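You operate a simulated robot arm through the tools that you are given. There is no shell and no other tool. Be economical: measure what you need, move in short steps, check, and stop when the job is done.

The job below is to be done with a simulated robot arm. You get a single attempt, and the scene is never put back.

Task
Measure the stub in the red ring and fit the collar of that size over it.
Fine: use the caliper and open it again; stand the stub in its holder for the fit.

Only the result counts: the job must be done as asked and must still hold three seconds after the hand-in. Knocking over, shifting, dropping, spilling or breaking anything else fails it.

Robot
A 6-joint arm with a two-finger parallel gripper, fixed in place. Base frame: the origin is at the foot of the arm, x ahead of it, y to its left, z up. Readings come in m, degrees, newtons and seconds.
Its first joint turns from -66.0 to 66.0 degrees. Payload 2.9 kg.
The tool frame sits at the grasp point between the pads (the TCP): z along the fingers, y along the line on which they close. The tips reach 0.03 m beyond it. The gripper opens to 0.11 m. The fingers are 0.02 m wide and 0.01 m thick; the gripper's body (0.048 by 0.112 m) begins 0.055 m behind the TCP.
Orientation is told as [roll, pitch, yaw] about the base's x, y, z axes, in that order, counted from this pose: with the fingers straight down and closing along the base's y, the tool's x points along the base's -x, its y along +y and its z along -z.

Tools
- The arm moves only by the tool apply_moves. Its argument "increments" is a list of rows, each an object of numbers (a shift or turn left out is 0, a gripper value left out holds the last): "x", "y", "z": the shift along the tool's x, y, z in cm; "rx", "ry", "rz": the turn, a rotation vector about the tool's x, y, z in degrees; "gripper": the opening, from 0 (shut) to 1 (fully open). In form: [{"x": .., "y": .., "z": .., "rx": .., "ry": .., "rz": .., "gripper": ..}, ...]. A call has 1 to 20 rows; each row is the pose to reach, as a shift and turn from the pose commanded when the call began, along the tool's axes at that moment. A row lasts 0.2 s, in which the tool goes at most 0.05 m and 8.6 degrees; a call with a longer step from one row to the next is refused whole, and so is a gripper value outside its range. Where a pose cannot be reached the arm comes as near as it can. A force on the tool above 90 N (or 10 N above the force at the start of the call, whichever is more), or a blocked arm, ends the call early, and 0.2 s more pass. Each finger travels about 0.108 m/s and halts on what it meets, pressing with about 37 N; the grip force reading is that of the motor and also rises with nothing between the fingers. The clock runs only during rows and for 0.2 s after the last one: add rows that repeat a pose to give the fingers time. It gives the time, the measured TCP pose, the force on the tool (base axes), the opening and the grip force at its end, in the units of the frame above (readings bear some noise).
- Cameras (640 x 400 px; columns grow to the right, rows downward): "scene" is fixed at [0.0928, 0.4606, 1.371]; the picture's right is [-0.47, -0.88, 0.00], its down [-0.59, 0.32, -0.74] and it looks along [0.65, -0.35, -0.67] (base axes); focal length 261 px, centre (320, 200). "wrist" rides on the gripper at [0.072, 0.017, -0.103] in the tool frame; the picture's right is [-0.23, 0.97, 0.00], its down [-0.76, -0.18, -0.62] and it looks along [-0.61, -0.14, 0.78] (tool axes); focal length 222 px, centre (320, 200). There is no depth. A picture from a camera that has moved, and an enlarged one, comes with that camera's place and axes in the base frame and with its lens.
- camera(camera): a new picture of that camera. No time passes.
- close_up(camera, box): a new picture of the part [left, top, right, bottom] of that camera's present view, enlarged. No time passes.
- hand_in(): hands the job in; it is judged then, once.

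Work in short steps. Places have to be worked out from the pictures, the camera data and where the tool is seen: move nearer, look again, correct. Check each grasp and each placing, and mend what went wrong. You have 120 turns and 84 pictures in all, those below and enlarged ones among them. Open the gripper and draw the arm clear of the work before you hand the job in, unless the task says otherwise; then end with one line.

The tools are called after "Emit:" as a command line: name --argument value ..., lists and objects as JSON in quotes. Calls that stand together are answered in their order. apply_moves: Moves the arm, as the interface text tells. Its arguments: {"type":"object","properties":{"increments":{"type":"array"}},"required":["increments"]} The other tools are called the same way: camera (camera) takes a picture; close_up (camera, box) takes an enlarged picture of a part of a camera's view; hand_in () hands the job in.

At the start:

```text
clock: 0.0
ee_pos: [0.4564, 0.0943, 1.1689]
tool_rot: [0.1, 0.0, 0.0]
ft_force: [-1.0, 0.0, -0.6]
grip_width: 0.11
grip_force: 0.0
```

scene: 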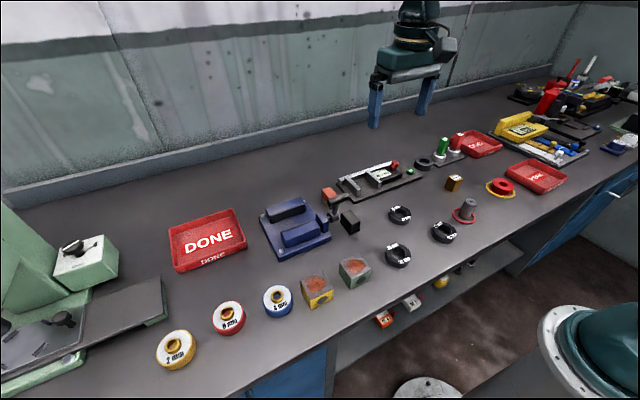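
wrist: 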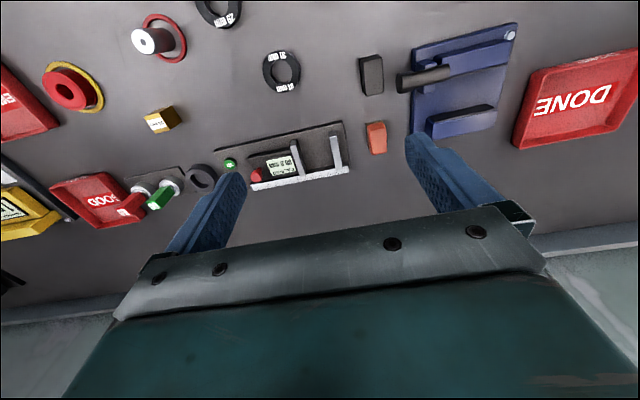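

I begin with enlarged views of the scene to identify the stub, collars, caliper and holder.

Emit:
close_up --camera "scene" --box '[360, 120, 520, 280]'

Emit:
close_up --camera "scene" --box '[240, 140, 440, 310]'

Emit:
close_up --camera "wrist" --box '[120, 0, 360, 220]'

Emit:
close_up --camera "scene" --box '[140, 260, 380, 380]'

```text
2.50 times, centred on (440, 200) of scene
camera zoom: at [0.0928, 0.4606, 1.371], right [-0.47, -0.88, 0.0], down [-0.59, 0.32, -0.74], along [0.65, -0.35, -0.67], focal length 653 px, centre (20, 200)
```

zoom: 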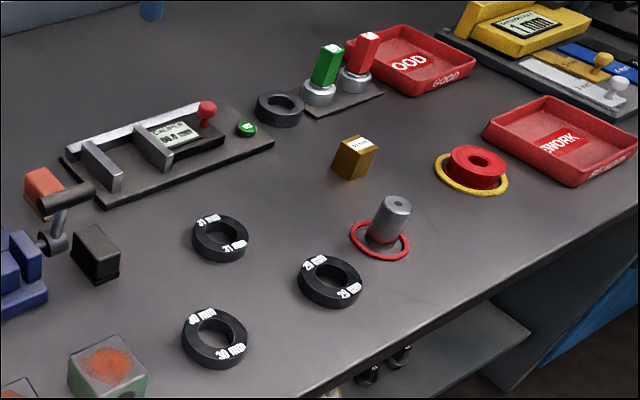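

```text
2.35 times, centred on (340, 225) of scene
camera zoom: at [0.0928, 0.4606, 1.371], right [-0.47, -0.88, 0.0], down [-0.59, 0.32, -0.74], along [0.65, -0.35, -0.67], focal length 615 px, centre (273, 141)
```

zoom: 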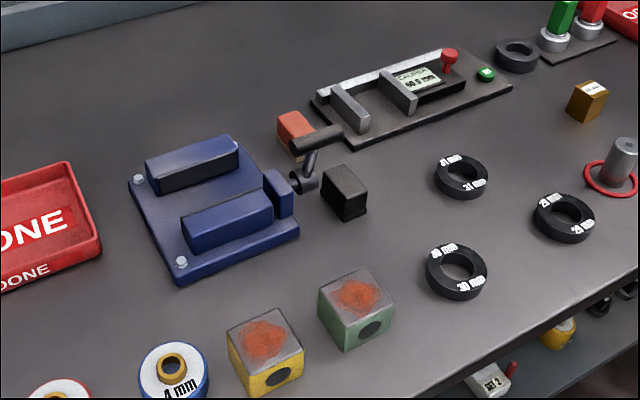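

```text
1.82 times, centred on (240, 110) of wrist
camera zoom: at [0.3838, 0.1105, 1.2722], right [0.23, 0.97, 0.0], down [0.76, -0.18, 0.62], along [0.61, -0.14, -0.78], focal length 404 px, centre (466, 364)
```

zoom: 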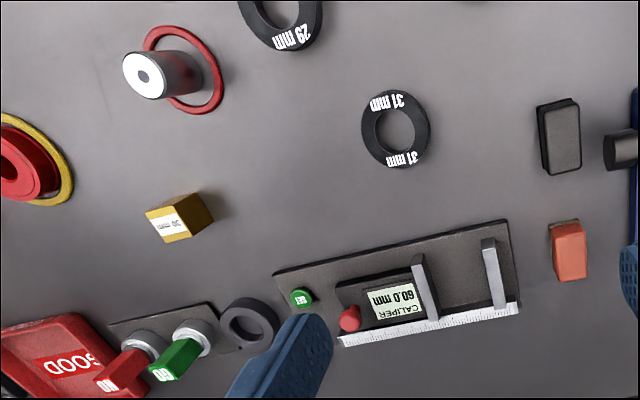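

```text
2.67 times, centred on (260, 320) of scene
camera zoom: at [0.0928, 0.4606, 1.371], right [-0.47, -0.88, 0.0], down [-0.59, 0.32, -0.74], along [0.65, -0.35, -0.67], focal length 697 px, centre (480, -120)
```

zoom: 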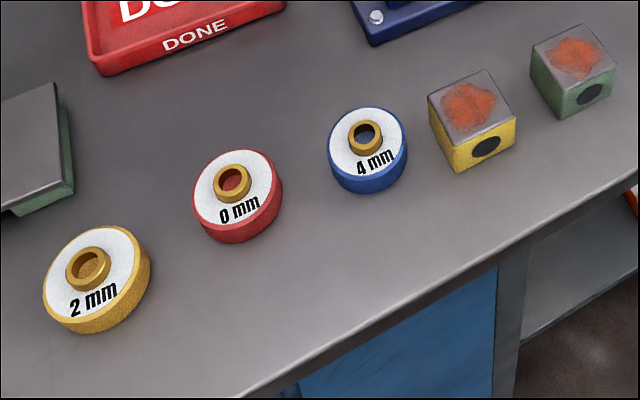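

The two views put the tabletop higher than the stated figure, nearer 0.86, so I'll treat heights with caution. I move the arm partway toward the stub and look again, to get depth by parallax.

Emit:
apply_moves --increments '[{"x": 1, "y": -3, "z": 2}, {"x": 2, "y": -6, "z": 4}, {"x": 3, "y": -9, "z": 6}, {"x": 4, "y": -12, "z": 8}, {"x": 5, "y": -14, "z": 10}, {"x": 5, "y": -14, "z": 10}]'

Emit:
camera --camera "wrist"

Emit:
camera --camera "scene"

```text
clock: 1.4
ee_pos: [0.4043, -0.0475, 1.0671]
tool_rot: [-0.1, 0.0, 0.0]
ft_force: [1.0, 0.2, 0.5]
grip_width: 0.1102
grip_force: 0.1
```

```text
77 pictures are left
camera wrist: at [0.3321, -0.0303, 1.1714], right [0.23, 0.97, 0.0], down [0.76, -0.18, 0.62], along [0.61, -0.14, -0.78], focal length 222 px, centre (320, 200)
```

wrist: 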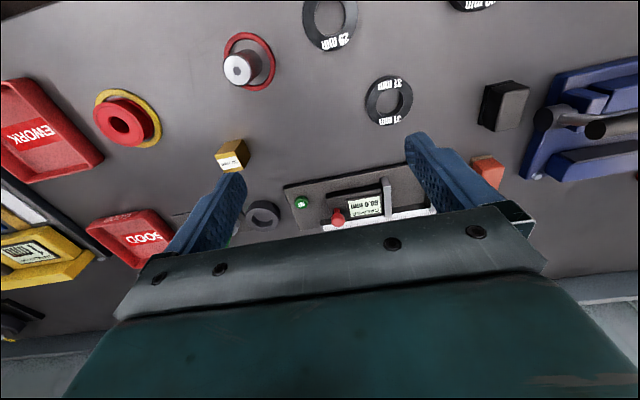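

```text
76 pictures are left
```

scene: 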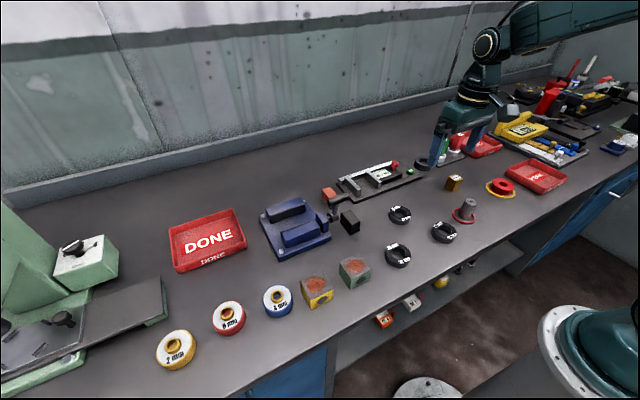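

Parallax puts the tabletop at z≈0.862 and the stub near (0.35, -0.12). I take close-ups of the block label, the caliper, and the ring-like parts that could be the holder.

Emit:
close_up --camera "wrist" --box '[70, 20, 290, 190]'

Emit:
close_up --camera "wrist" --box '[240, 140, 440, 260]'

Emit:
close_up --camera "scene" --box '[420, 160, 520, 250]'

```text
2.35 times, centred on (180, 105) of wrist
camera zoom: at [0.3321, -0.0303, 1.1714], right [0.23, 0.97, 0.0], down [0.76, -0.18, 0.62], along [0.61, -0.14, -0.78], focal length 523 px, centre (649, 424)
```

zoom: 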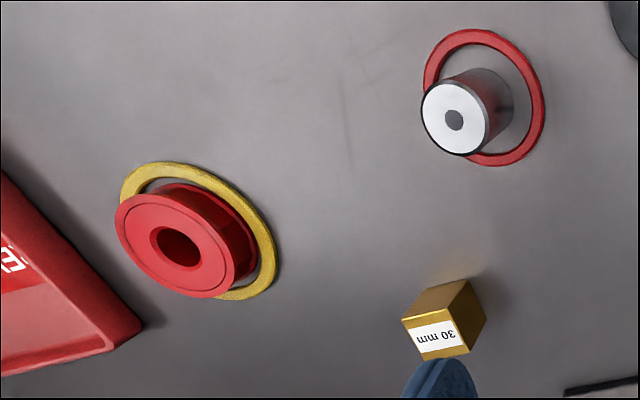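

```text
3.20 times, centred on (340, 200) of wrist
camera zoom: at [0.3321, -0.0303, 1.1714], right [0.23, 0.97, 0.0], down [0.76, -0.18, 0.62], along [0.61, -0.14, -0.78], focal length 711 px, centre (256, 200)
```

zoom: 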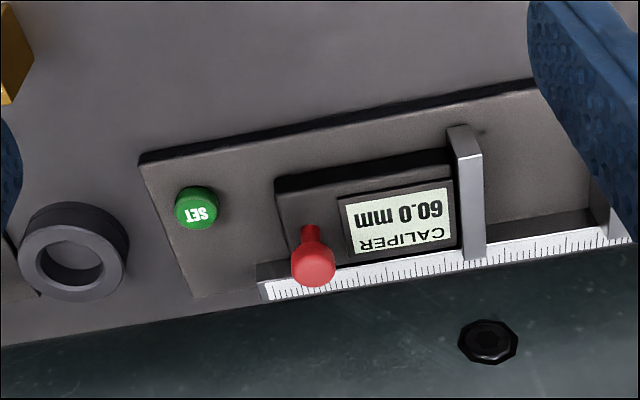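

```text
4.44 times, centred on (470, 205) of scene
camera zoom: at [0.0928, 0.4606, 1.371], right [-0.47, -0.88, 0.0], down [-0.59, 0.32, -0.74], along [0.65, -0.35, -0.67], focal length 1161 px, centre (-347, 178)
```

zoom: 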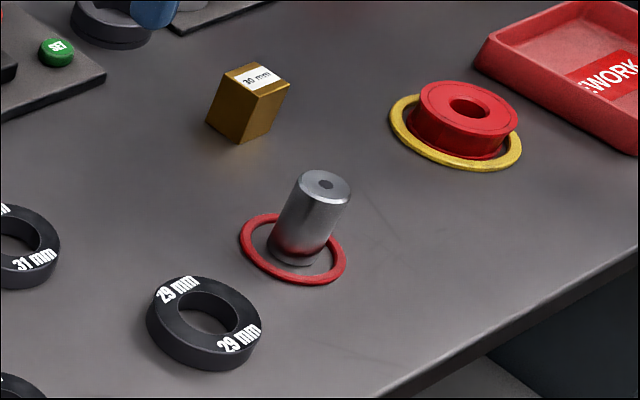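

The 30 mm brass block is a gauge block and the caliper has a SET button, so the caliper may carry an offset. The grey cup beside the caliper is probably the holder, so I'll look at it from nearer.

Emit:
apply_moves --increments '[{"x": -2, "y": -3, "z": 1}, {"x": -4, "y": -6, "z": 2}, {"x": -6, "y": -9, "z": 3}, {"x": -8, "y": -10.5, "z": 4}, {"x": -8, "y": -10.5, "z": 4}]'

Emit:
camera --camera "wrist"

Emit:
close_up --camera "wrist" --box '[240, 80, 420, 220]'

```text
clock: 2.6
ee_pos: [0.4854, -0.1521, 1.0284]
tool_rot: [0.0, -0.1, 0.0]
ft_force: [0.6, 0.4, 0.0]
grip_width: 0.1099
grip_force: 0.0
```

```text
72 pictures are left
camera wrist: at [0.4139, -0.1358, 1.1317], right [0.23, 0.97, 0.0], down [0.76, -0.18, 0.62], along [0.61, -0.14, -0.78], focal length 222 px, centre (320, 200)
```

wrist: 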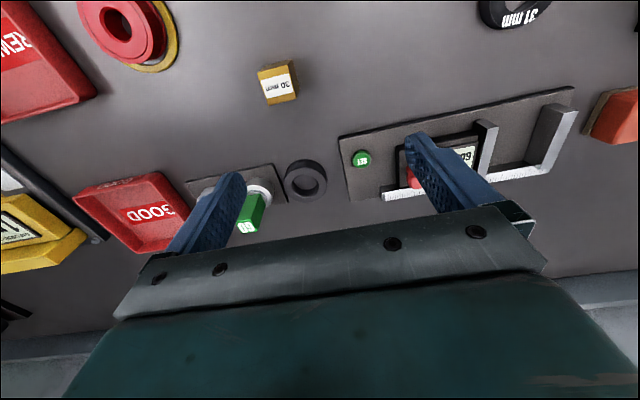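

```text
2.86 times, centred on (330, 150) of wrist
camera zoom: at [0.4139, -0.1358, 1.1317], right [0.23, 0.97, 0.0], down [0.76, -0.18, 0.62], along [0.61, -0.14, -0.78], focal length 635 px, centre (291, 343)
```

zoom: 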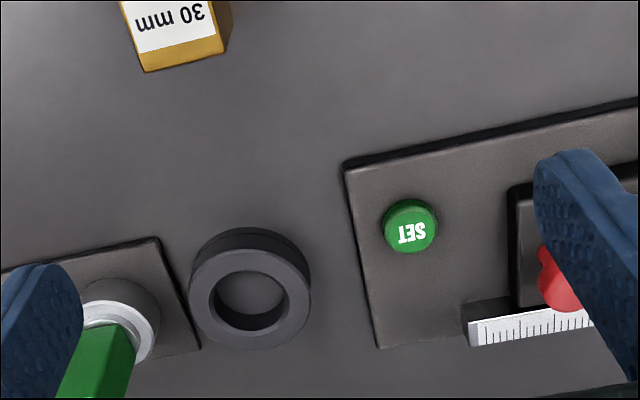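

The grey cup is about 56 mm outside and 38 mm inside, so it fits as the stub holder at about (0.575, -0.193). I move over the stub at a safe height and turn the gripper 90° so it closes along base x, which will clear the caliper jaws later.

Emit:
apply_moves --increments '[{"x": 1.5, "y": 0.5, "rz": 8.2}, {"x": 3, "y": 1, "rz": 16.4}, {"x": 4.5, "y": 1.5, "rz": 24.6}, {"x": 6, "y": 2, "rz": 32.8}, {"x": 7.5, "y": 2.5, "rz": 41}, {"x": 9, "y": 3, "rz": 49.2}, {"x": 10.5, "y": 3.1, "z": 0.5, "rz": 57.4}, {"x": 12, "y": 3.1, "z": 1, "rz": 65.6}, {"x": 13.6, "y": 3.1, "z": 1.5, "rz": 73.8}, {"x": 13.6, "y": 3.1, "z": 2, "rz": 82}, {"x": 13.6, "y": 3.1, "z": 2.9, "rz": 90}, {"x": 13.6, "y": 3.1, "z": 2.9, "rz": 90}]'

Emit:
camera --camera "wrist"

```text
clock: 5.2
ee_pos: [0.3498, -0.1199, 0.9996]
tool_rot: [-0.1, -0.1, -90.1]
ft_force: [-0.2, 0.3, -0.5]
grip_width: 0.1098
grip_force: 0.0
```

```text
70 pictures are left
camera wrist: at [0.3669, -0.0479, 1.1028], right [0.97, -0.23, 0.0], down [-0.18, -0.76, 0.62], along [-0.14, -0.61, -0.78], focal length 222 px, centre (320, 200)
```

wrist: 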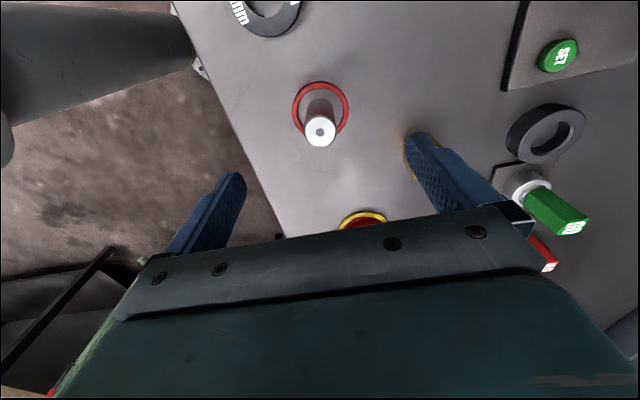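

The stub top projects near (0.351, -0.119), right between the open fingers. I lower so the tips reach about 26 mm above the stub's base and check before closing.

Emit:
apply_moves --increments '[{"x": 0.1, "y": 0.1, "z": 2.5}, {"x": 0.1, "y": 0.1, "z": 5}, {"x": 0.1, "y": 0.1, "z": 7}, {"x": 0.1, "y": 0.1, "z": 8.2}, {"x": 0.1, "y": 0.1, "z": 8.2}]'

Emit:
camera --camera "wrist"

Emit:
close_up --camera "scene" --box '[420, 140, 540, 250]'

```text
clock: 6.4
ee_pos: [0.3525, -0.1206, 0.9165]
tool_rot: [0.0, 0.0, -90.1]
ft_force: [-0.3, -0.5, 0.1]
grip_width: 0.1099
grip_force: 0.0
```

```text
69 pictures are left
camera wrist: at [0.3679, -0.049, 1.0199], right [0.97, -0.23, 0.0], down [-0.18, -0.76, 0.62], along [-0.14, -0.61, -0.78], focal length 222 px, centre (320, 200)
```

wrist: 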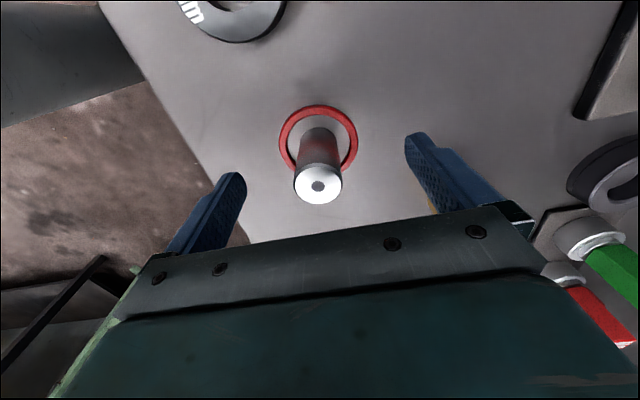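

```text
3.64 times, centred on (480, 195) of scene
camera zoom: at [0.0928, 0.4606, 1.371], right [-0.47, -0.88, 0.0], down [-0.59, 0.32, -0.74], along [0.65, -0.35, -0.67], focal length 950 px, centre (-262, 218)
```

zoom: 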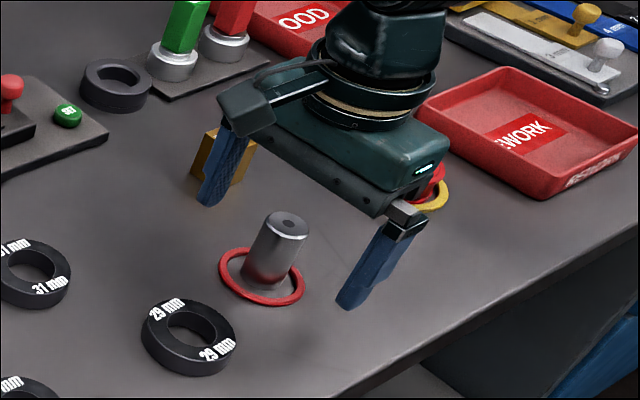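

The stub sits between the fingers and is well centred in the gap. I close on it and read the width.

Emit:
apply_moves --increments '[{"x": -0.2, "gripper": 0.4}, {"x": -0.2, "gripper": 0.2}, {"x": -0.2, "gripper": 0}, {"x": -0.2, "gripper": 0}, {"x": -0.2, "gripper": 0}, {"x": -0.2, "gripper": 0}]'

Emit:
camera --camera "wrist"

```text
clock: 7.8
ee_pos: [0.3497, -0.1218, 0.918]
tool_rot: [0.0, 0.0, -90.0]
ft_force: [-0.8, -0.9, -0.1]
grip_width: 0.0283
grip_force: 36.7
```

```text
67 pictures are left
camera wrist: at [0.3679, -0.0506, 1.0209], right [0.97, -0.23, 0.0], down [-0.18, -0.76, 0.62], along [-0.14, -0.61, -0.78], focal length 222 px, centre (320, 200)
```

wrist: 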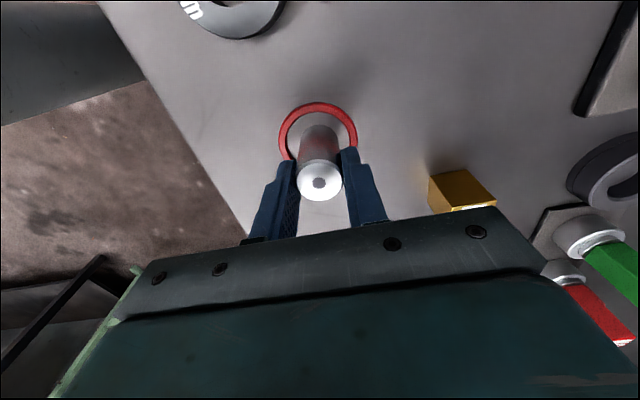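

The grip holds at about 28.3 mm. I lift the stub and carry it high to near the caliper.

Emit:
apply_moves --increments '[{"z": -3}, {"z": -6}, {"z": -10}, {"x": 3, "y": 3, "z": -11}, {"x": 6, "y": 6, "z": -11}, {"x": 9, "y": 9, "z": -11}, {"x": 12, "y": 12, "z": -11}, {"x": 15, "y": 15, "z": -11}, {"x": 18, "y": 18, "z": -11}, {"x": 19, "y": 19, "z": -11}, {"x": 19, "y": 19, "z": -11}]'

Emit:
camera --camera "wrist"

Emit:
camera --camera "scene"

```text
clock: 10.2
ee_pos: [0.5453, 0.0704, 1.025]
tool_rot: [0.0, 0.0, -90.0]
ft_force: [-0.7, 0.5, -2.8]
grip_width: 0.0282
grip_force: 37.4
```

```text
66 pictures are left
camera wrist: at [0.5602, 0.1418, 1.1289], right [0.97, -0.23, 0.0], down [-0.18, -0.76, 0.62], along [-0.14, -0.61, -0.78], focal length 222 px, centre (320, 200)
```

wrist: 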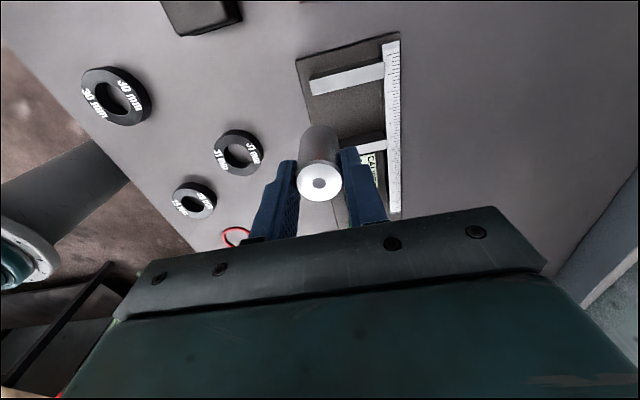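

```text
65 pictures are left
```

scene: 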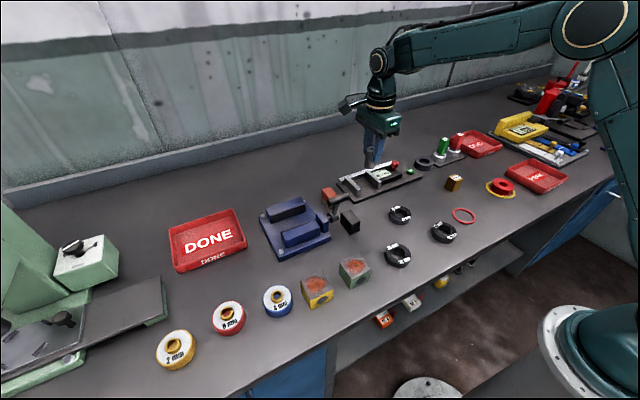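

The jaws run x≈0.542–0.61 and the gap is y≈0.027–0.087, with a slight 3° tilt. I move over (0.568, 0.065) and come down to just above the plate.

Emit:
apply_moves --increments '[{"x": -0.4, "y": 2.7, "z": 0}, {"x": -0.4, "y": 2.7, "z": 3}, {"x": -0.4, "y": 2.7, "z": 5}, {"x": -0.4, "y": 2.7, "z": 6}, {"x": -0.4, "y": 2.7, "z": 6}]'

Emit:
camera --camera "wrist"

Emit:
close_up --camera "scene" --box '[310, 110, 440, 210]'

```text
clock: 11.4
ee_pos: [0.5691, 0.0652, 0.9674]
tool_rot: [0.0, 0.0, -90.0]
ft_force: [-1.0, 0.0, -2.9]
grip_width: 0.0283
grip_force: 37.3
```

```text
64 pictures are left
camera wrist: at [0.5855, 0.1365, 1.0706], right [0.97, -0.23, 0.0], down [-0.18, -0.76, 0.62], along [-0.14, -0.61, -0.78], focal length 222 px, centre (320, 200)
```

wrist: 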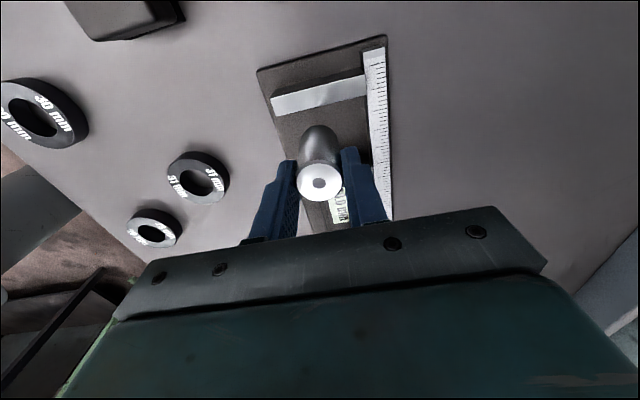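

```text
4.00 times, centred on (375, 160) of scene
camera zoom: at [0.0928, 0.4606, 1.371], right [-0.47, -0.88, 0.0], down [-0.59, 0.32, -0.74], along [0.65, -0.35, -0.67], focal length 1045 px, centre (100, 360)
```

zoom: 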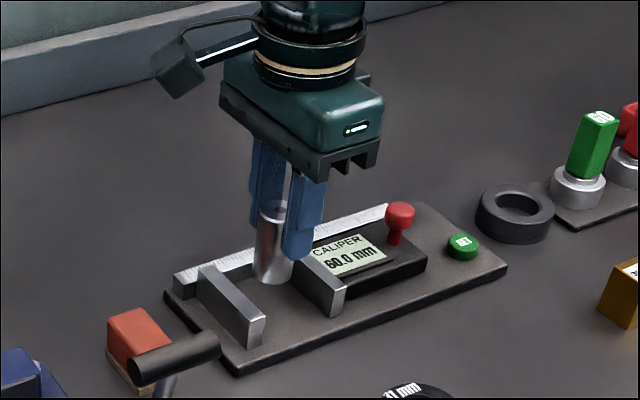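

Clear on both sides. I lower in small steps, watching the force for contact with the plate.

Emit:
apply_moves --increments '[{"z": 1.5}, {"z": 3}, {"z": 3.5}, {"z": 3.5}]'

Emit:
close_up --camera "scene" --box '[330, 140, 430, 210]'

```text
clock: 12.4
ee_pos: [0.57, 0.0639, 0.9326]
tool_rot: [0.0, -0.1, -90.0]
ft_force: [-0.5, 0.0, -2.6]
grip_width: 0.0284
grip_force: 36.5
```

```text
5.71 times, centred on (380, 175) of scene
camera zoom: at [0.0928, 0.4606, 1.371], right [-0.47, -0.88, 0.0], down [-0.59, 0.32, -0.74], along [0.65, -0.35, -0.67], focal length 1493 px, centre (-23, 343)
```

zoom: 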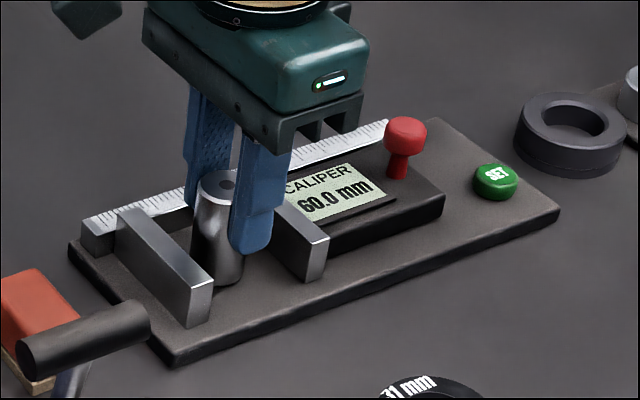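

No contact yet; lowering further in 2 mm calls.

Emit:
apply_moves --increments '[{"z": 0.2}, {"z": 0.3}]'

Emit:
apply_moves --increments '[{"z": 0.1}, {"z": 0.2}]'

Emit:
apply_moves --increments '[{"z": 0.1}, {"z": 0.15}]'

```text
clock: 13.0
ee_pos: [0.5686, 0.0641, 0.9291]
tool_rot: [0.1, 0.0, -90.0]
ft_force: [0.3, 0.8, -2.8]
grip_width: 0.0285
grip_force: 36.9
```

```text
clock: 13.6
ee_pos: [0.5685, 0.0643, 0.9296]
tool_rot: [0.1, 0.1, -90.1]
ft_force: [-5.1, -0.3, 11.3]
grip_width: 0.0283
grip_force: 37.2
```

```text
clock: 14.2
ee_pos: [0.5687, 0.0664, 0.9284]
tool_rot: [0.2, 0.1, -89.9]
ft_force: [-8.0, 1.4, 25.3]
grip_width: 0.0287
grip_force: 36.7
```

Contact with the plate is made at about 25 N. I ease off 1.5 mm, open slightly, then retract straight up.

Emit:
apply_moves --increments '[{"z": -0.15}, {"z": -0.15, "gripper": 0.3}, {"z": -0.15, "gripper": 0.4}, {"z": -0.15, "gripper": 0.4}, {"z": -1.5}, {"z": -4}, {"z": -8}, {"z": -8}]'

Emit:
close_up --camera "scene" --box '[330, 140, 430, 210]'

Emit:
camera --camera "wrist"

```text
clock: 16.0
ee_pos: [0.5695, 0.0657, 1.0064]
tool_rot: [0.0, 0.0, -90.1]
ft_force: [-0.4, 0.0, -0.4]
grip_width: 0.0441
grip_force: 0.1
```

```text
5.71 times, centred on (380, 175) of scene
camera zoom: at [0.0928, 0.4606, 1.371], right [-0.47, -0.88, 0.0], down [-0.59, 0.32, -0.74], along [0.65, -0.35, -0.67], focal length 1493 px, centre (-23, 343)
```

zoom: 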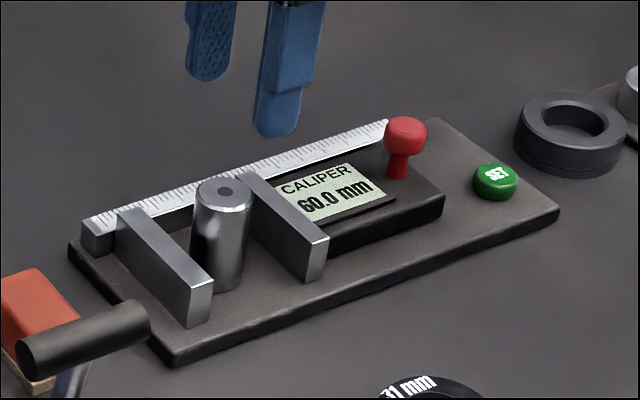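

```text
60 pictures are left
camera wrist: at [0.5866, 0.1379, 1.1112], right [0.97, -0.23, 0.0], down [-0.18, -0.76, 0.62], along [-0.14, -0.61, -0.78], focal length 222 px, centre (320, 200)
```

wrist: 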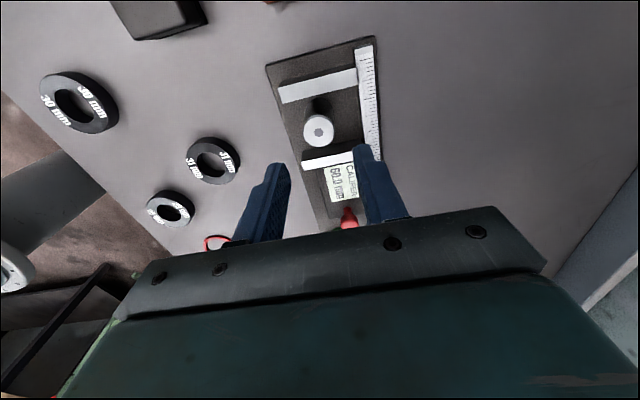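

The stub stands between the jaws. The knob is at about (0.576, -0.062) with its head near z 0.912, so I move above it to check alignment.

Emit:
apply_moves --increments '[{"x": -4, "y": 0.3}, {"x": -8, "y": 0.6}, {"x": -11, "y": 0.76, "z": 1}, {"x": -12.7, "y": 0.76, "z": 3}, {"x": -12.7, "y": 0.76, "z": 3}]'

Emit:
camera --camera "wrist"

Emit:
close_up --camera "scene" --box '[340, 120, 460, 204]'

```text
clock: 17.2
ee_pos: [0.577, -0.0638, 0.9753]
tool_rot: [-0.1, 0.1, -90.0]
ft_force: [0.3, 0.5, -0.4]
grip_width: 0.0443
grip_force: 0.1
```

```text
59 pictures are left
camera wrist: at [0.5937, 0.008, 1.0778], right [0.97, -0.23, 0.0], down [-0.18, -0.76, 0.62], along [-0.14, -0.61, -0.78], focal length 222 px, centre (320, 200)
```

wrist: 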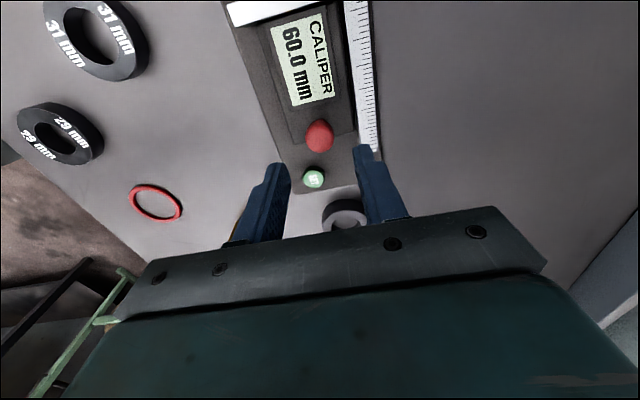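

```text
4.76 times, centred on (400, 162) of scene
camera zoom: at [0.0928, 0.4606, 1.371], right [-0.47, -0.88, 0.0], down [-0.59, 0.32, -0.74], along [0.65, -0.35, -0.67], focal length 1244 px, centre (-61, 381)
```

zoom: 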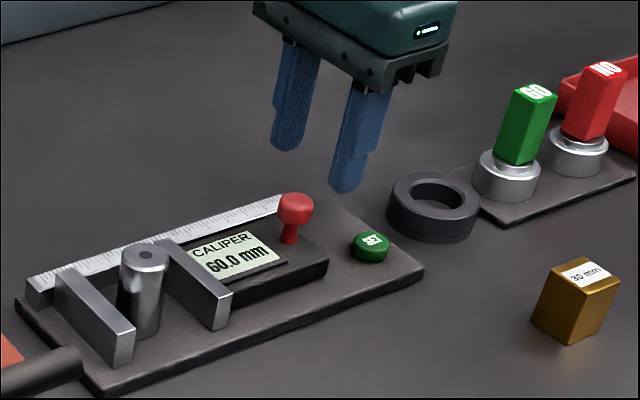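

The knob is at about (0.578, -0.060). I make a small correction, descend onto it and close.

Emit:
apply_moves --increments '[{"x": 0.2, "y": 0.2, "z": 2}, {"x": 0.2, "y": 0.2, "z": 4}, {"x": 0.2, "y": 0.2, "z": 4.7}, {"x": 0.2, "y": 0.2, "z": 4.7}, {"x": 0.2, "y": 0.2, "z": 4.7, "gripper": 0.2}, {"x": 0.2, "y": 0.2, "z": 4.7, "gripper": 0.0}, {"x": 0.2, "y": 0.2, "z": 4.7, "gripper": 0.0}]'

Emit:
close_up --camera "scene" --box '[340, 120, 460, 204]'

```text
clock: 18.8
ee_pos: [0.5777, -0.0593, 0.9296]
tool_rot: [-0.1, 0.0, -89.9]
ft_force: [-1.8, -0.7, -2.9]
grip_width: 0.0212
grip_force: 44.8
```

```text
4.76 times, centred on (400, 162) of scene
camera zoom: at [0.0928, 0.4606, 1.371], right [-0.47, -0.88, 0.0], down [-0.59, 0.32, -0.74], along [0.65, -0.35, -0.67], focal length 1244 px, centre (-61, 381)
```

zoom: 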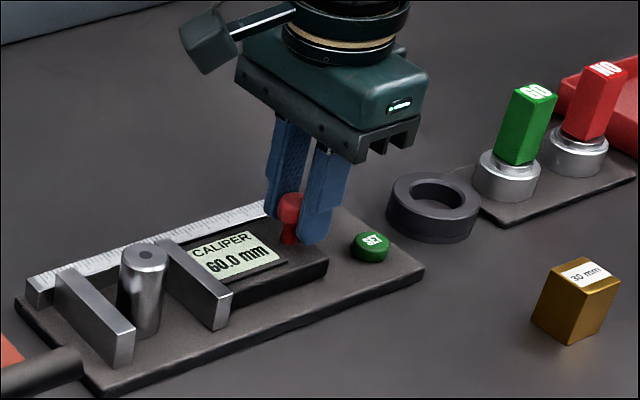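

Knob gripped (21 mm). I slide it 20 mm toward the fixed jaw.

Emit:
apply_moves --increments '[{"x": 0.5, "y": 0.02}, {"x": 1, "y": 0.05}, {"x": 1.5, "y": 0.07}, {"x": 2, "y": 0.1}, {"x": 2, "y": 0.1}]'

Emit:
close_up --camera "scene" --box '[340, 120, 440, 190]'

```text
clock: 20.0
ee_pos: [0.5784, -0.0409, 0.9289]
tool_rot: [-0.2, 0.0, -90.0]
ft_force: [-9.3, -1.1, -7.5]
grip_width: 0.0212
grip_force: 45.0
```

```text
5.71 times, centred on (390, 155) of scene
camera zoom: at [0.0927, 0.4606, 1.371], right [-0.47, -0.88, 0.0], down [-0.59, 0.32, -0.74], along [0.65, -0.35, -0.67], focal length 1493 px, centre (-80, 457)
```

zoom: 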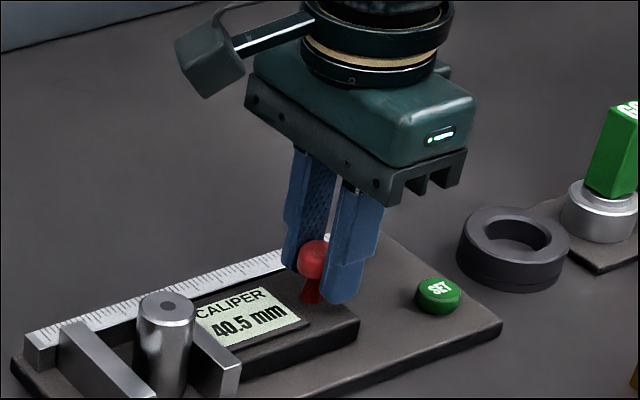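

The display reads 40.5 and the slider moves well. There's a slight side load in x, so I go straight for the next 8 mm.

Emit:
apply_moves --increments '[{"x": 0.3, "y": -0.03}, {"x": 0.6, "y": -0.03}, {"x": 0.8, "y": -0.03}]'

Emit:
apply_moves --increments '[{"x": 0.1}, {"x": 0.2}]'

Emit:
close_up --camera "scene" --box '[340, 120, 440, 190]'

```text
clock: 20.8
ee_pos: [0.5786, -0.0331, 0.9279]
tool_rot: [-0.1, -0.1, -90.1]
ft_force: [-11.1, -1.4, -9.6]
grip_width: 0.0214
grip_force: 44.9
```

```text
clock: 21.4
ee_pos: [0.5788, -0.03, 0.9277]
tool_rot: [-0.1, 0.0, -90.0]
ft_force: [-11.6, -1.3, -10.0]
grip_width: 0.0214
grip_force: 45.7
```

```text
5.71 times, centred on (390, 155) of scene
camera zoom: at [0.0927, 0.4605, 1.371], right [-0.47, -0.88, 0.0], down [-0.59, 0.32, -0.74], along [0.65, -0.35, -0.67], focal length 1493 px, centre (-80, 457)
```

zoom: 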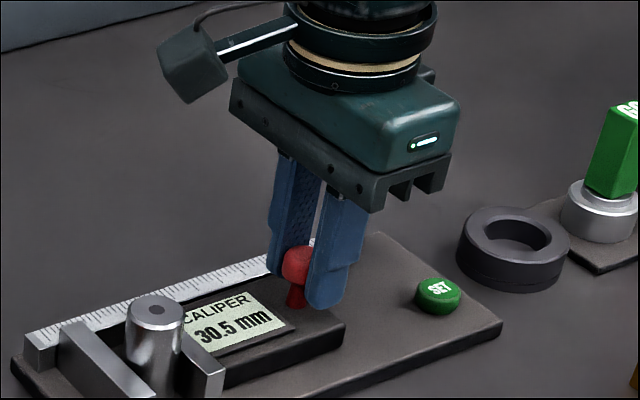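

Reads 30.5 with little y force, so it isn't clamped yet. I advance in millimetre steps.

Emit:
apply_moves --increments '[{"x": 0.1}, {"x": 0.1}]'

Emit:
apply_moves --increments '[{"x": 0.1}, {"x": 0.1}]'

Emit:
close_up --camera "scene" --box '[340, 120, 440, 190]'

```text
clock: 22.0
ee_pos: [0.5781, -0.029, 0.9293]
tool_rot: [0.1, 0.0, -90.0]
ft_force: [-6.1, -1.5, -14.5]
grip_width: 0.0215
grip_force: 45.1
```

```text
clock: 22.6
ee_pos: [0.5784, -0.029, 0.9289]
tool_rot: [-0.2, -0.1, -90.1]
ft_force: [-5.6, -5.9, -19.0]
grip_width: 0.0217
grip_force: 45.7
```

```text
5.71 times, centred on (390, 155) of scene
camera zoom: at [0.093, 0.4603, 1.371], right [-0.47, -0.88, 0.0], down [-0.59, 0.32, -0.74], along [0.65, -0.35, -0.67], focal length 1493 px, centre (-80, 457)
```

zoom: 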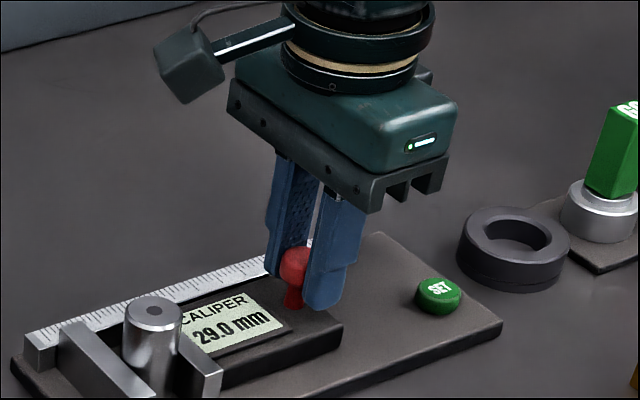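

Reads 29.0 with y force starting to rise. One more step confirms whether it's fully clamped.

Emit:
apply_moves --increments '[{"x": 0.1}, {"x": 0.15}, {"x": 0.15}]'

Emit:
close_up --camera "scene" --box '[340, 140, 410, 190]'

```text
clock: 23.4
ee_pos: [0.5776, -0.0278, 0.9284]
tool_rot: [-0.1, -0.1, -90.2]
ft_force: [-8.7, -26.9, -11.3]
grip_width: 0.0213
grip_force: 44.9
```

```text
8.00 times, centred on (375, 165) of scene
camera zoom: at [0.0928, 0.46, 1.3712], right [-0.47, -0.88, 0.0], down [-0.59, 0.32, -0.74], along [0.65, -0.35, -0.67], focal length 2090 px, centre (-120, 480)
```

zoom: 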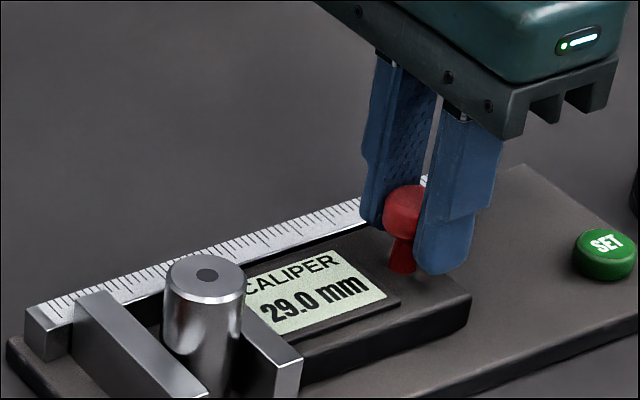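

Clamped (27 N) at 29.0 mm. I open the caliper fully again; later I'll verify its zero with empty jaws, because the gripper read 28.3.

Emit:
apply_moves --increments '[{"x": -0.5}, {"x": -1.2}, {"x": -1.9}, {"x": -2.6}, {"x": -3.1}, {"x": -3.3, "y": -0.07}, {"x": -3.3, "y": -0.07}]'

Emit:
close_up --camera "scene" --box '[330, 130, 430, 200]'

```text
clock: 25.0
ee_pos: [0.5773, -0.0586, 0.9283]
tool_rot: [0.0, -0.2, -90.1]
ft_force: [-6.3, 1.5, -1.3]
grip_width: 0.0214
grip_force: 44.7
```

```text
5.71 times, centred on (380, 165) of scene
camera zoom: at [0.0927, 0.4606, 1.371], right [-0.47, -0.88, 0.0], down [-0.59, 0.32, -0.74], along [0.65, -0.35, -0.67], focal length 1493 px, centre (-23, 400)
```

zoom: 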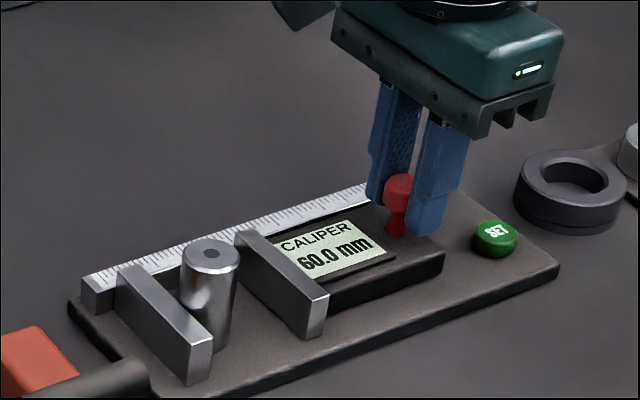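

The caliper is open at 60.0 again. I release the knob, rise, and move back over the stub to look.

Emit:
apply_moves --increments '[{"gripper": 0.3}, {"gripper": 0.4}, {"gripper": 0.4}, {"z": -3}, {"z": -6}, {"x": 4, "y": -0.3, "z": -8}, {"x": 8, "y": -0.6, "z": -8}, {"x": 12, "y": -1, "z": -8}, {"x": 12.8, "y": -1, "z": -8}, {"x": 12.8, "y": -1, "z": -8}]'

Emit:
camera --camera "wrist"

Emit:
close_up --camera "wrist" --box '[250, 40, 410, 180]'

```text
clock: 27.2
ee_pos: [0.5665, 0.0693, 1.0109]
tool_rot: [0.1, 0.0, -90.0]
ft_force: [0.0, 0.4, -0.4]
grip_width: 0.0445
grip_force: 0.0
```

```text
51 pictures are left
camera wrist: at [0.584, 0.1407, 1.1135], right [0.97, -0.23, 0.0], down [-0.18, -0.76, 0.62], along [-0.14, -0.61, -0.78], focal length 222 px, centre (320, 200)
```

wrist: 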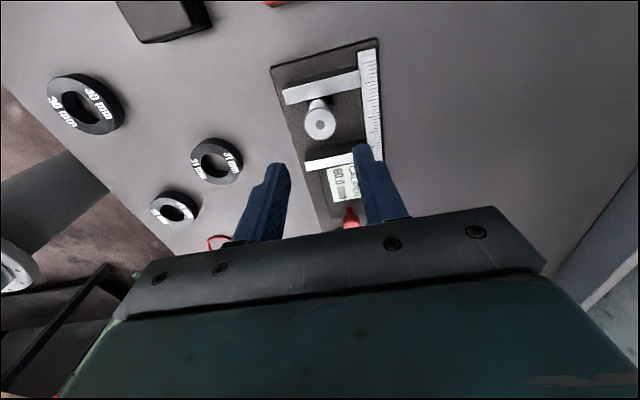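

```text
2.86 times, centred on (330, 110) of wrist
camera zoom: at [0.584, 0.1407, 1.1135], right [0.97, -0.23, 0.0], down [-0.18, -0.76, 0.62], along [-0.14, -0.61, -0.78], focal length 635 px, centre (291, 457)
```

zoom: 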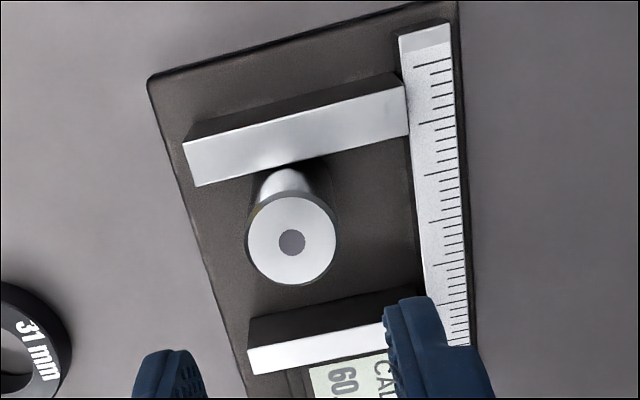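

The stub now sits at about (0.569, 0.074), against the fixed jaw. I descend and grip it.

Emit:
apply_moves --increments '[{"x": 0.52, "y": 0.05, "z": 2}, {"x": 0.52, "y": 0.05, "z": 5}, {"x": 0.52, "y": 0.05, "z": 7.5}, {"x": 0.52, "y": 0.05, "z": 8.1}, {"x": 0.52, "y": 0.05, "z": 8.1, "gripper": 0.2}, {"x": 0.52, "y": 0.05, "z": 8.1, "gripper": 0}, {"x": 0.52, "y": 0.05, "z": 8.1, "gripper": 0}, {"x": 0.52, "y": 0.05, "z": 8.1, "gripper": 0}]'

Emit:
camera --camera "wrist"

```text
clock: 29.0
ee_pos: [0.5689, 0.0739, 0.9277]
tool_rot: [0.0, 0.0, -89.9]
ft_force: [-0.4, 0.5, -0.4]
grip_width: 0.0282
grip_force: 37.4
```

```text
49 pictures are left
camera wrist: at [0.5859, 0.1459, 1.0314], right [0.97, -0.23, 0.0], down [-0.18, -0.76, 0.62], along [-0.14, -0.61, -0.78], focal length 222 px, centre (320, 200)
```

wrist: 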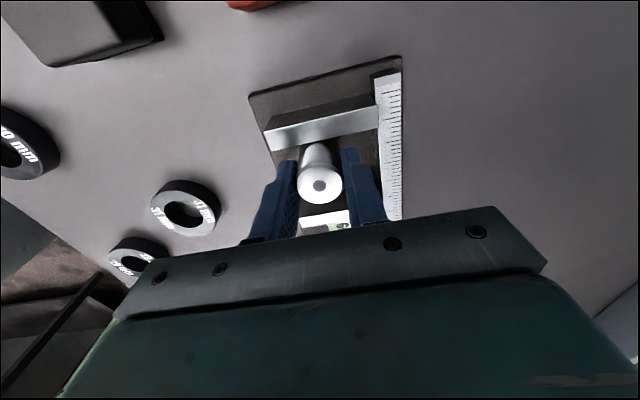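

Stub gripped again. I lift it clear and carry it toward the holder, stopping just short to look.

Emit:
apply_moves --increments '[{"z": -3}, {"z": -6}, {"z": -9}, {"x": -4, "z": -9}, {"x": -8.5, "z": -9}, {"x": -13, "z": -9}, {"x": -17, "z": -9}, {"x": -20, "z": -9}, {"x": -22, "z": -9}, {"x": -22, "z": -9}]'

Emit:
camera --camera "wrist"

Emit:
close_up --camera "scene" --box '[370, 90, 490, 200]'

```text
clock: 31.2
ee_pos: [0.5703, -0.1465, 1.0186]
tool_rot: [0.0, 0.0, -90.0]
ft_force: [-0.3, 0.0, -2.4]
grip_width: 0.0285
grip_force: 37.2
```

```text
48 pictures are left
camera wrist: at [0.5873, -0.0736, 1.1221], right [0.97, -0.23, 0.0], down [-0.18, -0.76, 0.62], along [-0.14, -0.61, -0.78], focal length 222 px, centre (320, 200)
```

wrist: 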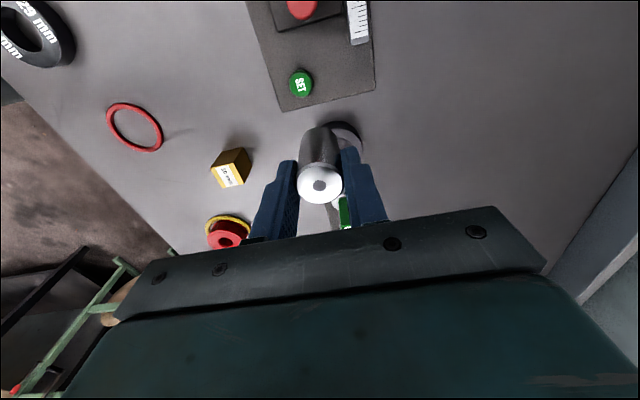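

```text
3.64 times, centred on (430, 145) of scene
camera zoom: at [0.0929, 0.4606, 1.371], right [-0.47, -0.88, 0.0], down [-0.59, 0.32, -0.74], along [0.65, -0.35, -0.67], focal length 950 px, centre (-80, 400)
```

zoom: 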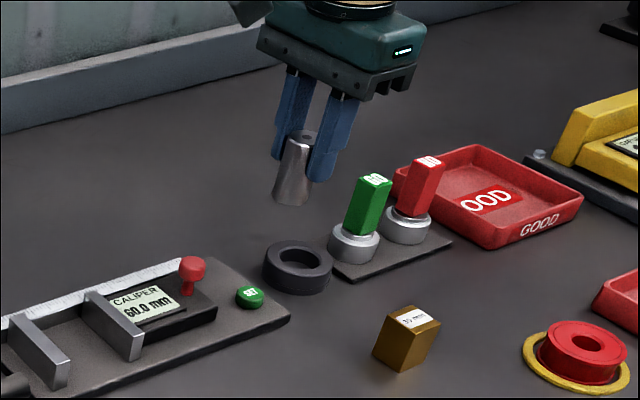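

My estimates put the holder around (0.572, -0.190). I move above it, where the camera can see it past the stub.

Emit:
apply_moves --increments '[{"x": -2, "y": 0.2}, {"x": -4.4, "y": 0.35}, {"x": -4.4, "y": 0.35}]'

Emit:
close_up --camera "wrist" --box '[240, 60, 400, 220]'

Emit:
close_up --camera "scene" --box '[390, 110, 470, 180]'

```text
clock: 32.0
ee_pos: [0.574, -0.1901, 1.0179]
tool_rot: [0.0, 0.1, -89.9]
ft_force: [-0.2, -0.1, -2.9]
grip_width: 0.0282
grip_force: 36.9
```

```text
2.50 times, centred on (320, 140) of wrist
camera zoom: at [0.5903, -0.1184, 1.121], right [0.97, -0.23, 0.0], down [-0.18, -0.76, 0.62], along [-0.14, -0.61, -0.78], focal length 555 px, centre (320, 350)
```

zoom: 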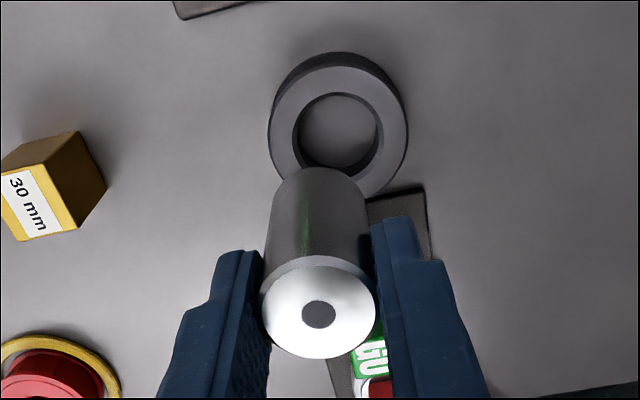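

```text
5.71 times, centred on (430, 145) of scene
camera zoom: at [0.0928, 0.4606, 1.371], right [-0.47, -0.88, 0.0], down [-0.59, 0.32, -0.74], along [0.65, -0.35, -0.67], focal length 1493 px, centre (-309, 514)
```

zoom: 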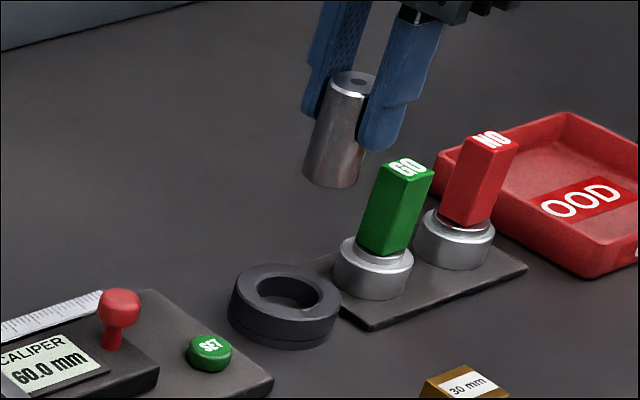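

Relative to the stub, the holder centre is about 8 mm further in +x, at (0.580, -0.192). I correct that and lower to just above the rim.

Emit:
apply_moves --increments '[{"x": -0.2, "y": 0.77, "z": 2}, {"x": -0.2, "y": 0.77, "z": 4.5}, {"x": -0.2, "y": 0.77, "z": 7}, {"x": -0.2, "y": 0.77, "z": 7}]'

Emit:
close_up --camera "wrist" --box '[240, 60, 400, 220]'

Emit:
close_up --camera "scene" --box '[390, 110, 470, 180]'

```text
clock: 33.0
ee_pos: [0.5805, -0.1913, 0.9474]
tool_rot: [0.0, 0.0, -90.0]
ft_force: [0.0, 0.1, -2.5]
grip_width: 0.0282
grip_force: 37.1
```

```text
2.50 times, centred on (320, 140) of wrist
camera zoom: at [0.5967, -0.1196, 1.0501], right [0.97, -0.23, 0.0], down [-0.18, -0.76, 0.62], along [-0.14, -0.61, -0.78], focal length 555 px, centre (320, 350)
```

zoom: 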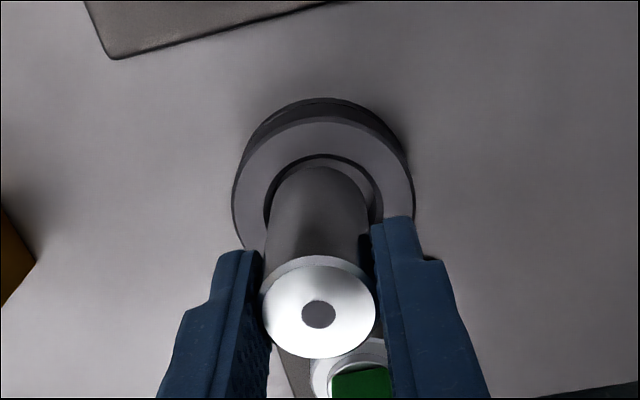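

```text
5.71 times, centred on (430, 145) of scene
camera zoom: at [0.0928, 0.4606, 1.371], right [-0.47, -0.88, 0.0], down [-0.59, 0.32, -0.74], along [0.65, -0.35, -0.67], focal length 1493 px, centre (-309, 514)
```

zoom: 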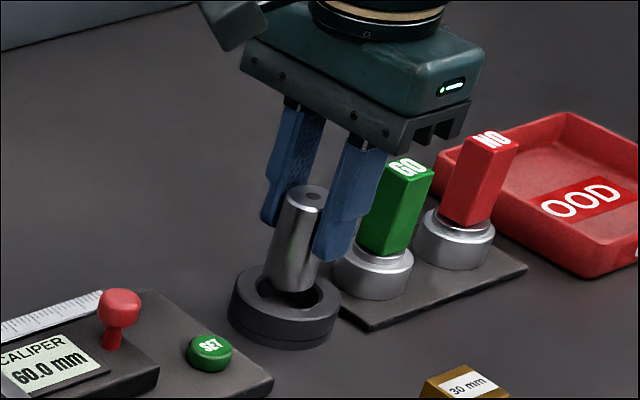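

Nearly centred. I nudge -y by 2.5 mm and +x by 1 mm, then lower into the cup.

Emit:
apply_moves --increments '[{"x": -0.25, "y": 0.1}, {"x": -0.25, "y": 0.1, "z": 0.8}, {"x": -0.25, "y": 0.1, "z": 1.6}, {"x": -0.25, "y": 0.1, "z": 2.2}]'

Emit:
apply_moves --increments '[{"z": 0.15}, {"z": 0.2}]'

Emit:
apply_moves --increments '[{"z": 0.15}, {"z": 0.2}]'

```text
clock: 34.0
ee_pos: [0.581, -0.1933, 0.9258]
tool_rot: [0.0, 0.0, -89.9]
ft_force: [0.3, -0.2, -3.2]
grip_width: 0.0285
grip_force: 36.6
```

```text
clock: 34.6
ee_pos: [0.5794, -0.1961, 0.9249]
tool_rot: [0.0, 0.0, -90.0]
ft_force: [0.7, 0.1, -2.7]
grip_width: 0.0283
grip_force: 36.7
```

```text
clock: 35.2
ee_pos: [0.5807, -0.1957, 0.9228]
tool_rot: [0.0, 0.0, -90.0]
ft_force: [-0.5, -0.7, -2.3]
grip_width: 0.0286
grip_force: 36.9
```

The stub is inside the rim with no contact. I continue down toward the floor.

Emit:
apply_moves --increments '[{"z": 0.1}, {"z": 0.2}]'

Emit:
apply_moves --increments '[{"z": 0.1}, {"z": 0.2}]'

Emit:
apply_moves --increments '[{"z": 0.1}, {"z": 0.15}]'

```text
clock: 35.8
ee_pos: [0.5808, -0.1943, 0.9222]
tool_rot: [0.1, -0.1, -90.1]
ft_force: [-4.7, -0.2, 9.7]
grip_width: 0.0285
grip_force: 36.5
```

```text
clock: 36.4
ee_pos: [0.5816, -0.1967, 0.9207]
tool_rot: [0.1, 0.0, -89.9]
ft_force: [-5.9, 1.4, 24.4]
grip_width: 0.0291
grip_force: 36.6
```

```text
clock: 37.0
ee_pos: [0.5803, -0.195, 0.9175]
tool_rot: [0.2, -0.1, -89.9]
ft_force: [-3.3, 1.0, 24.6]
grip_width: 0.0287
grip_force: 37.2
```

Contact with the cup floor. I look before releasing.

Emit:
close_up --camera "wrist" --box '[240, 60, 400, 220]'

Emit:
close_up --camera "scene" --box '[390, 110, 470, 180]'

```text
2.50 times, centred on (320, 140) of wrist
camera zoom: at [0.5974, -0.1235, 1.0217], right [0.97, -0.23, 0.0], down [-0.18, -0.76, 0.62], along [-0.14, -0.61, -0.78], focal length 555 px, centre (320, 350)
```

zoom: 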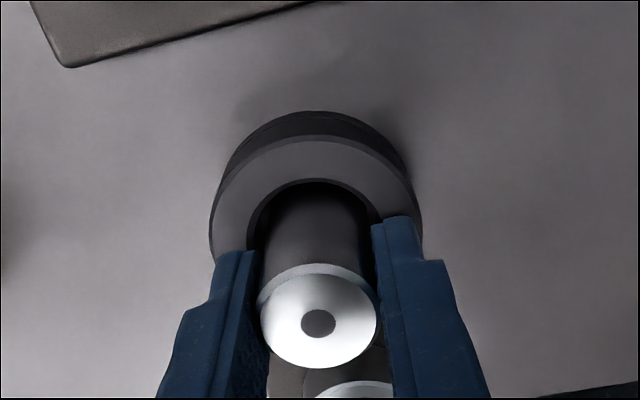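

```text
5.71 times, centred on (430, 145) of scene
camera zoom: at [0.0923, 0.4607, 1.3709], right [-0.47, -0.88, 0.0], down [-0.59, 0.32, -0.74], along [0.65, -0.35, -0.67], focal length 1493 px, centre (-309, 514)
```

zoom: 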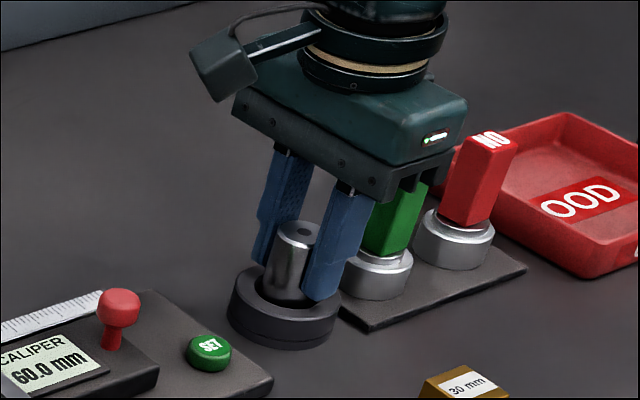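

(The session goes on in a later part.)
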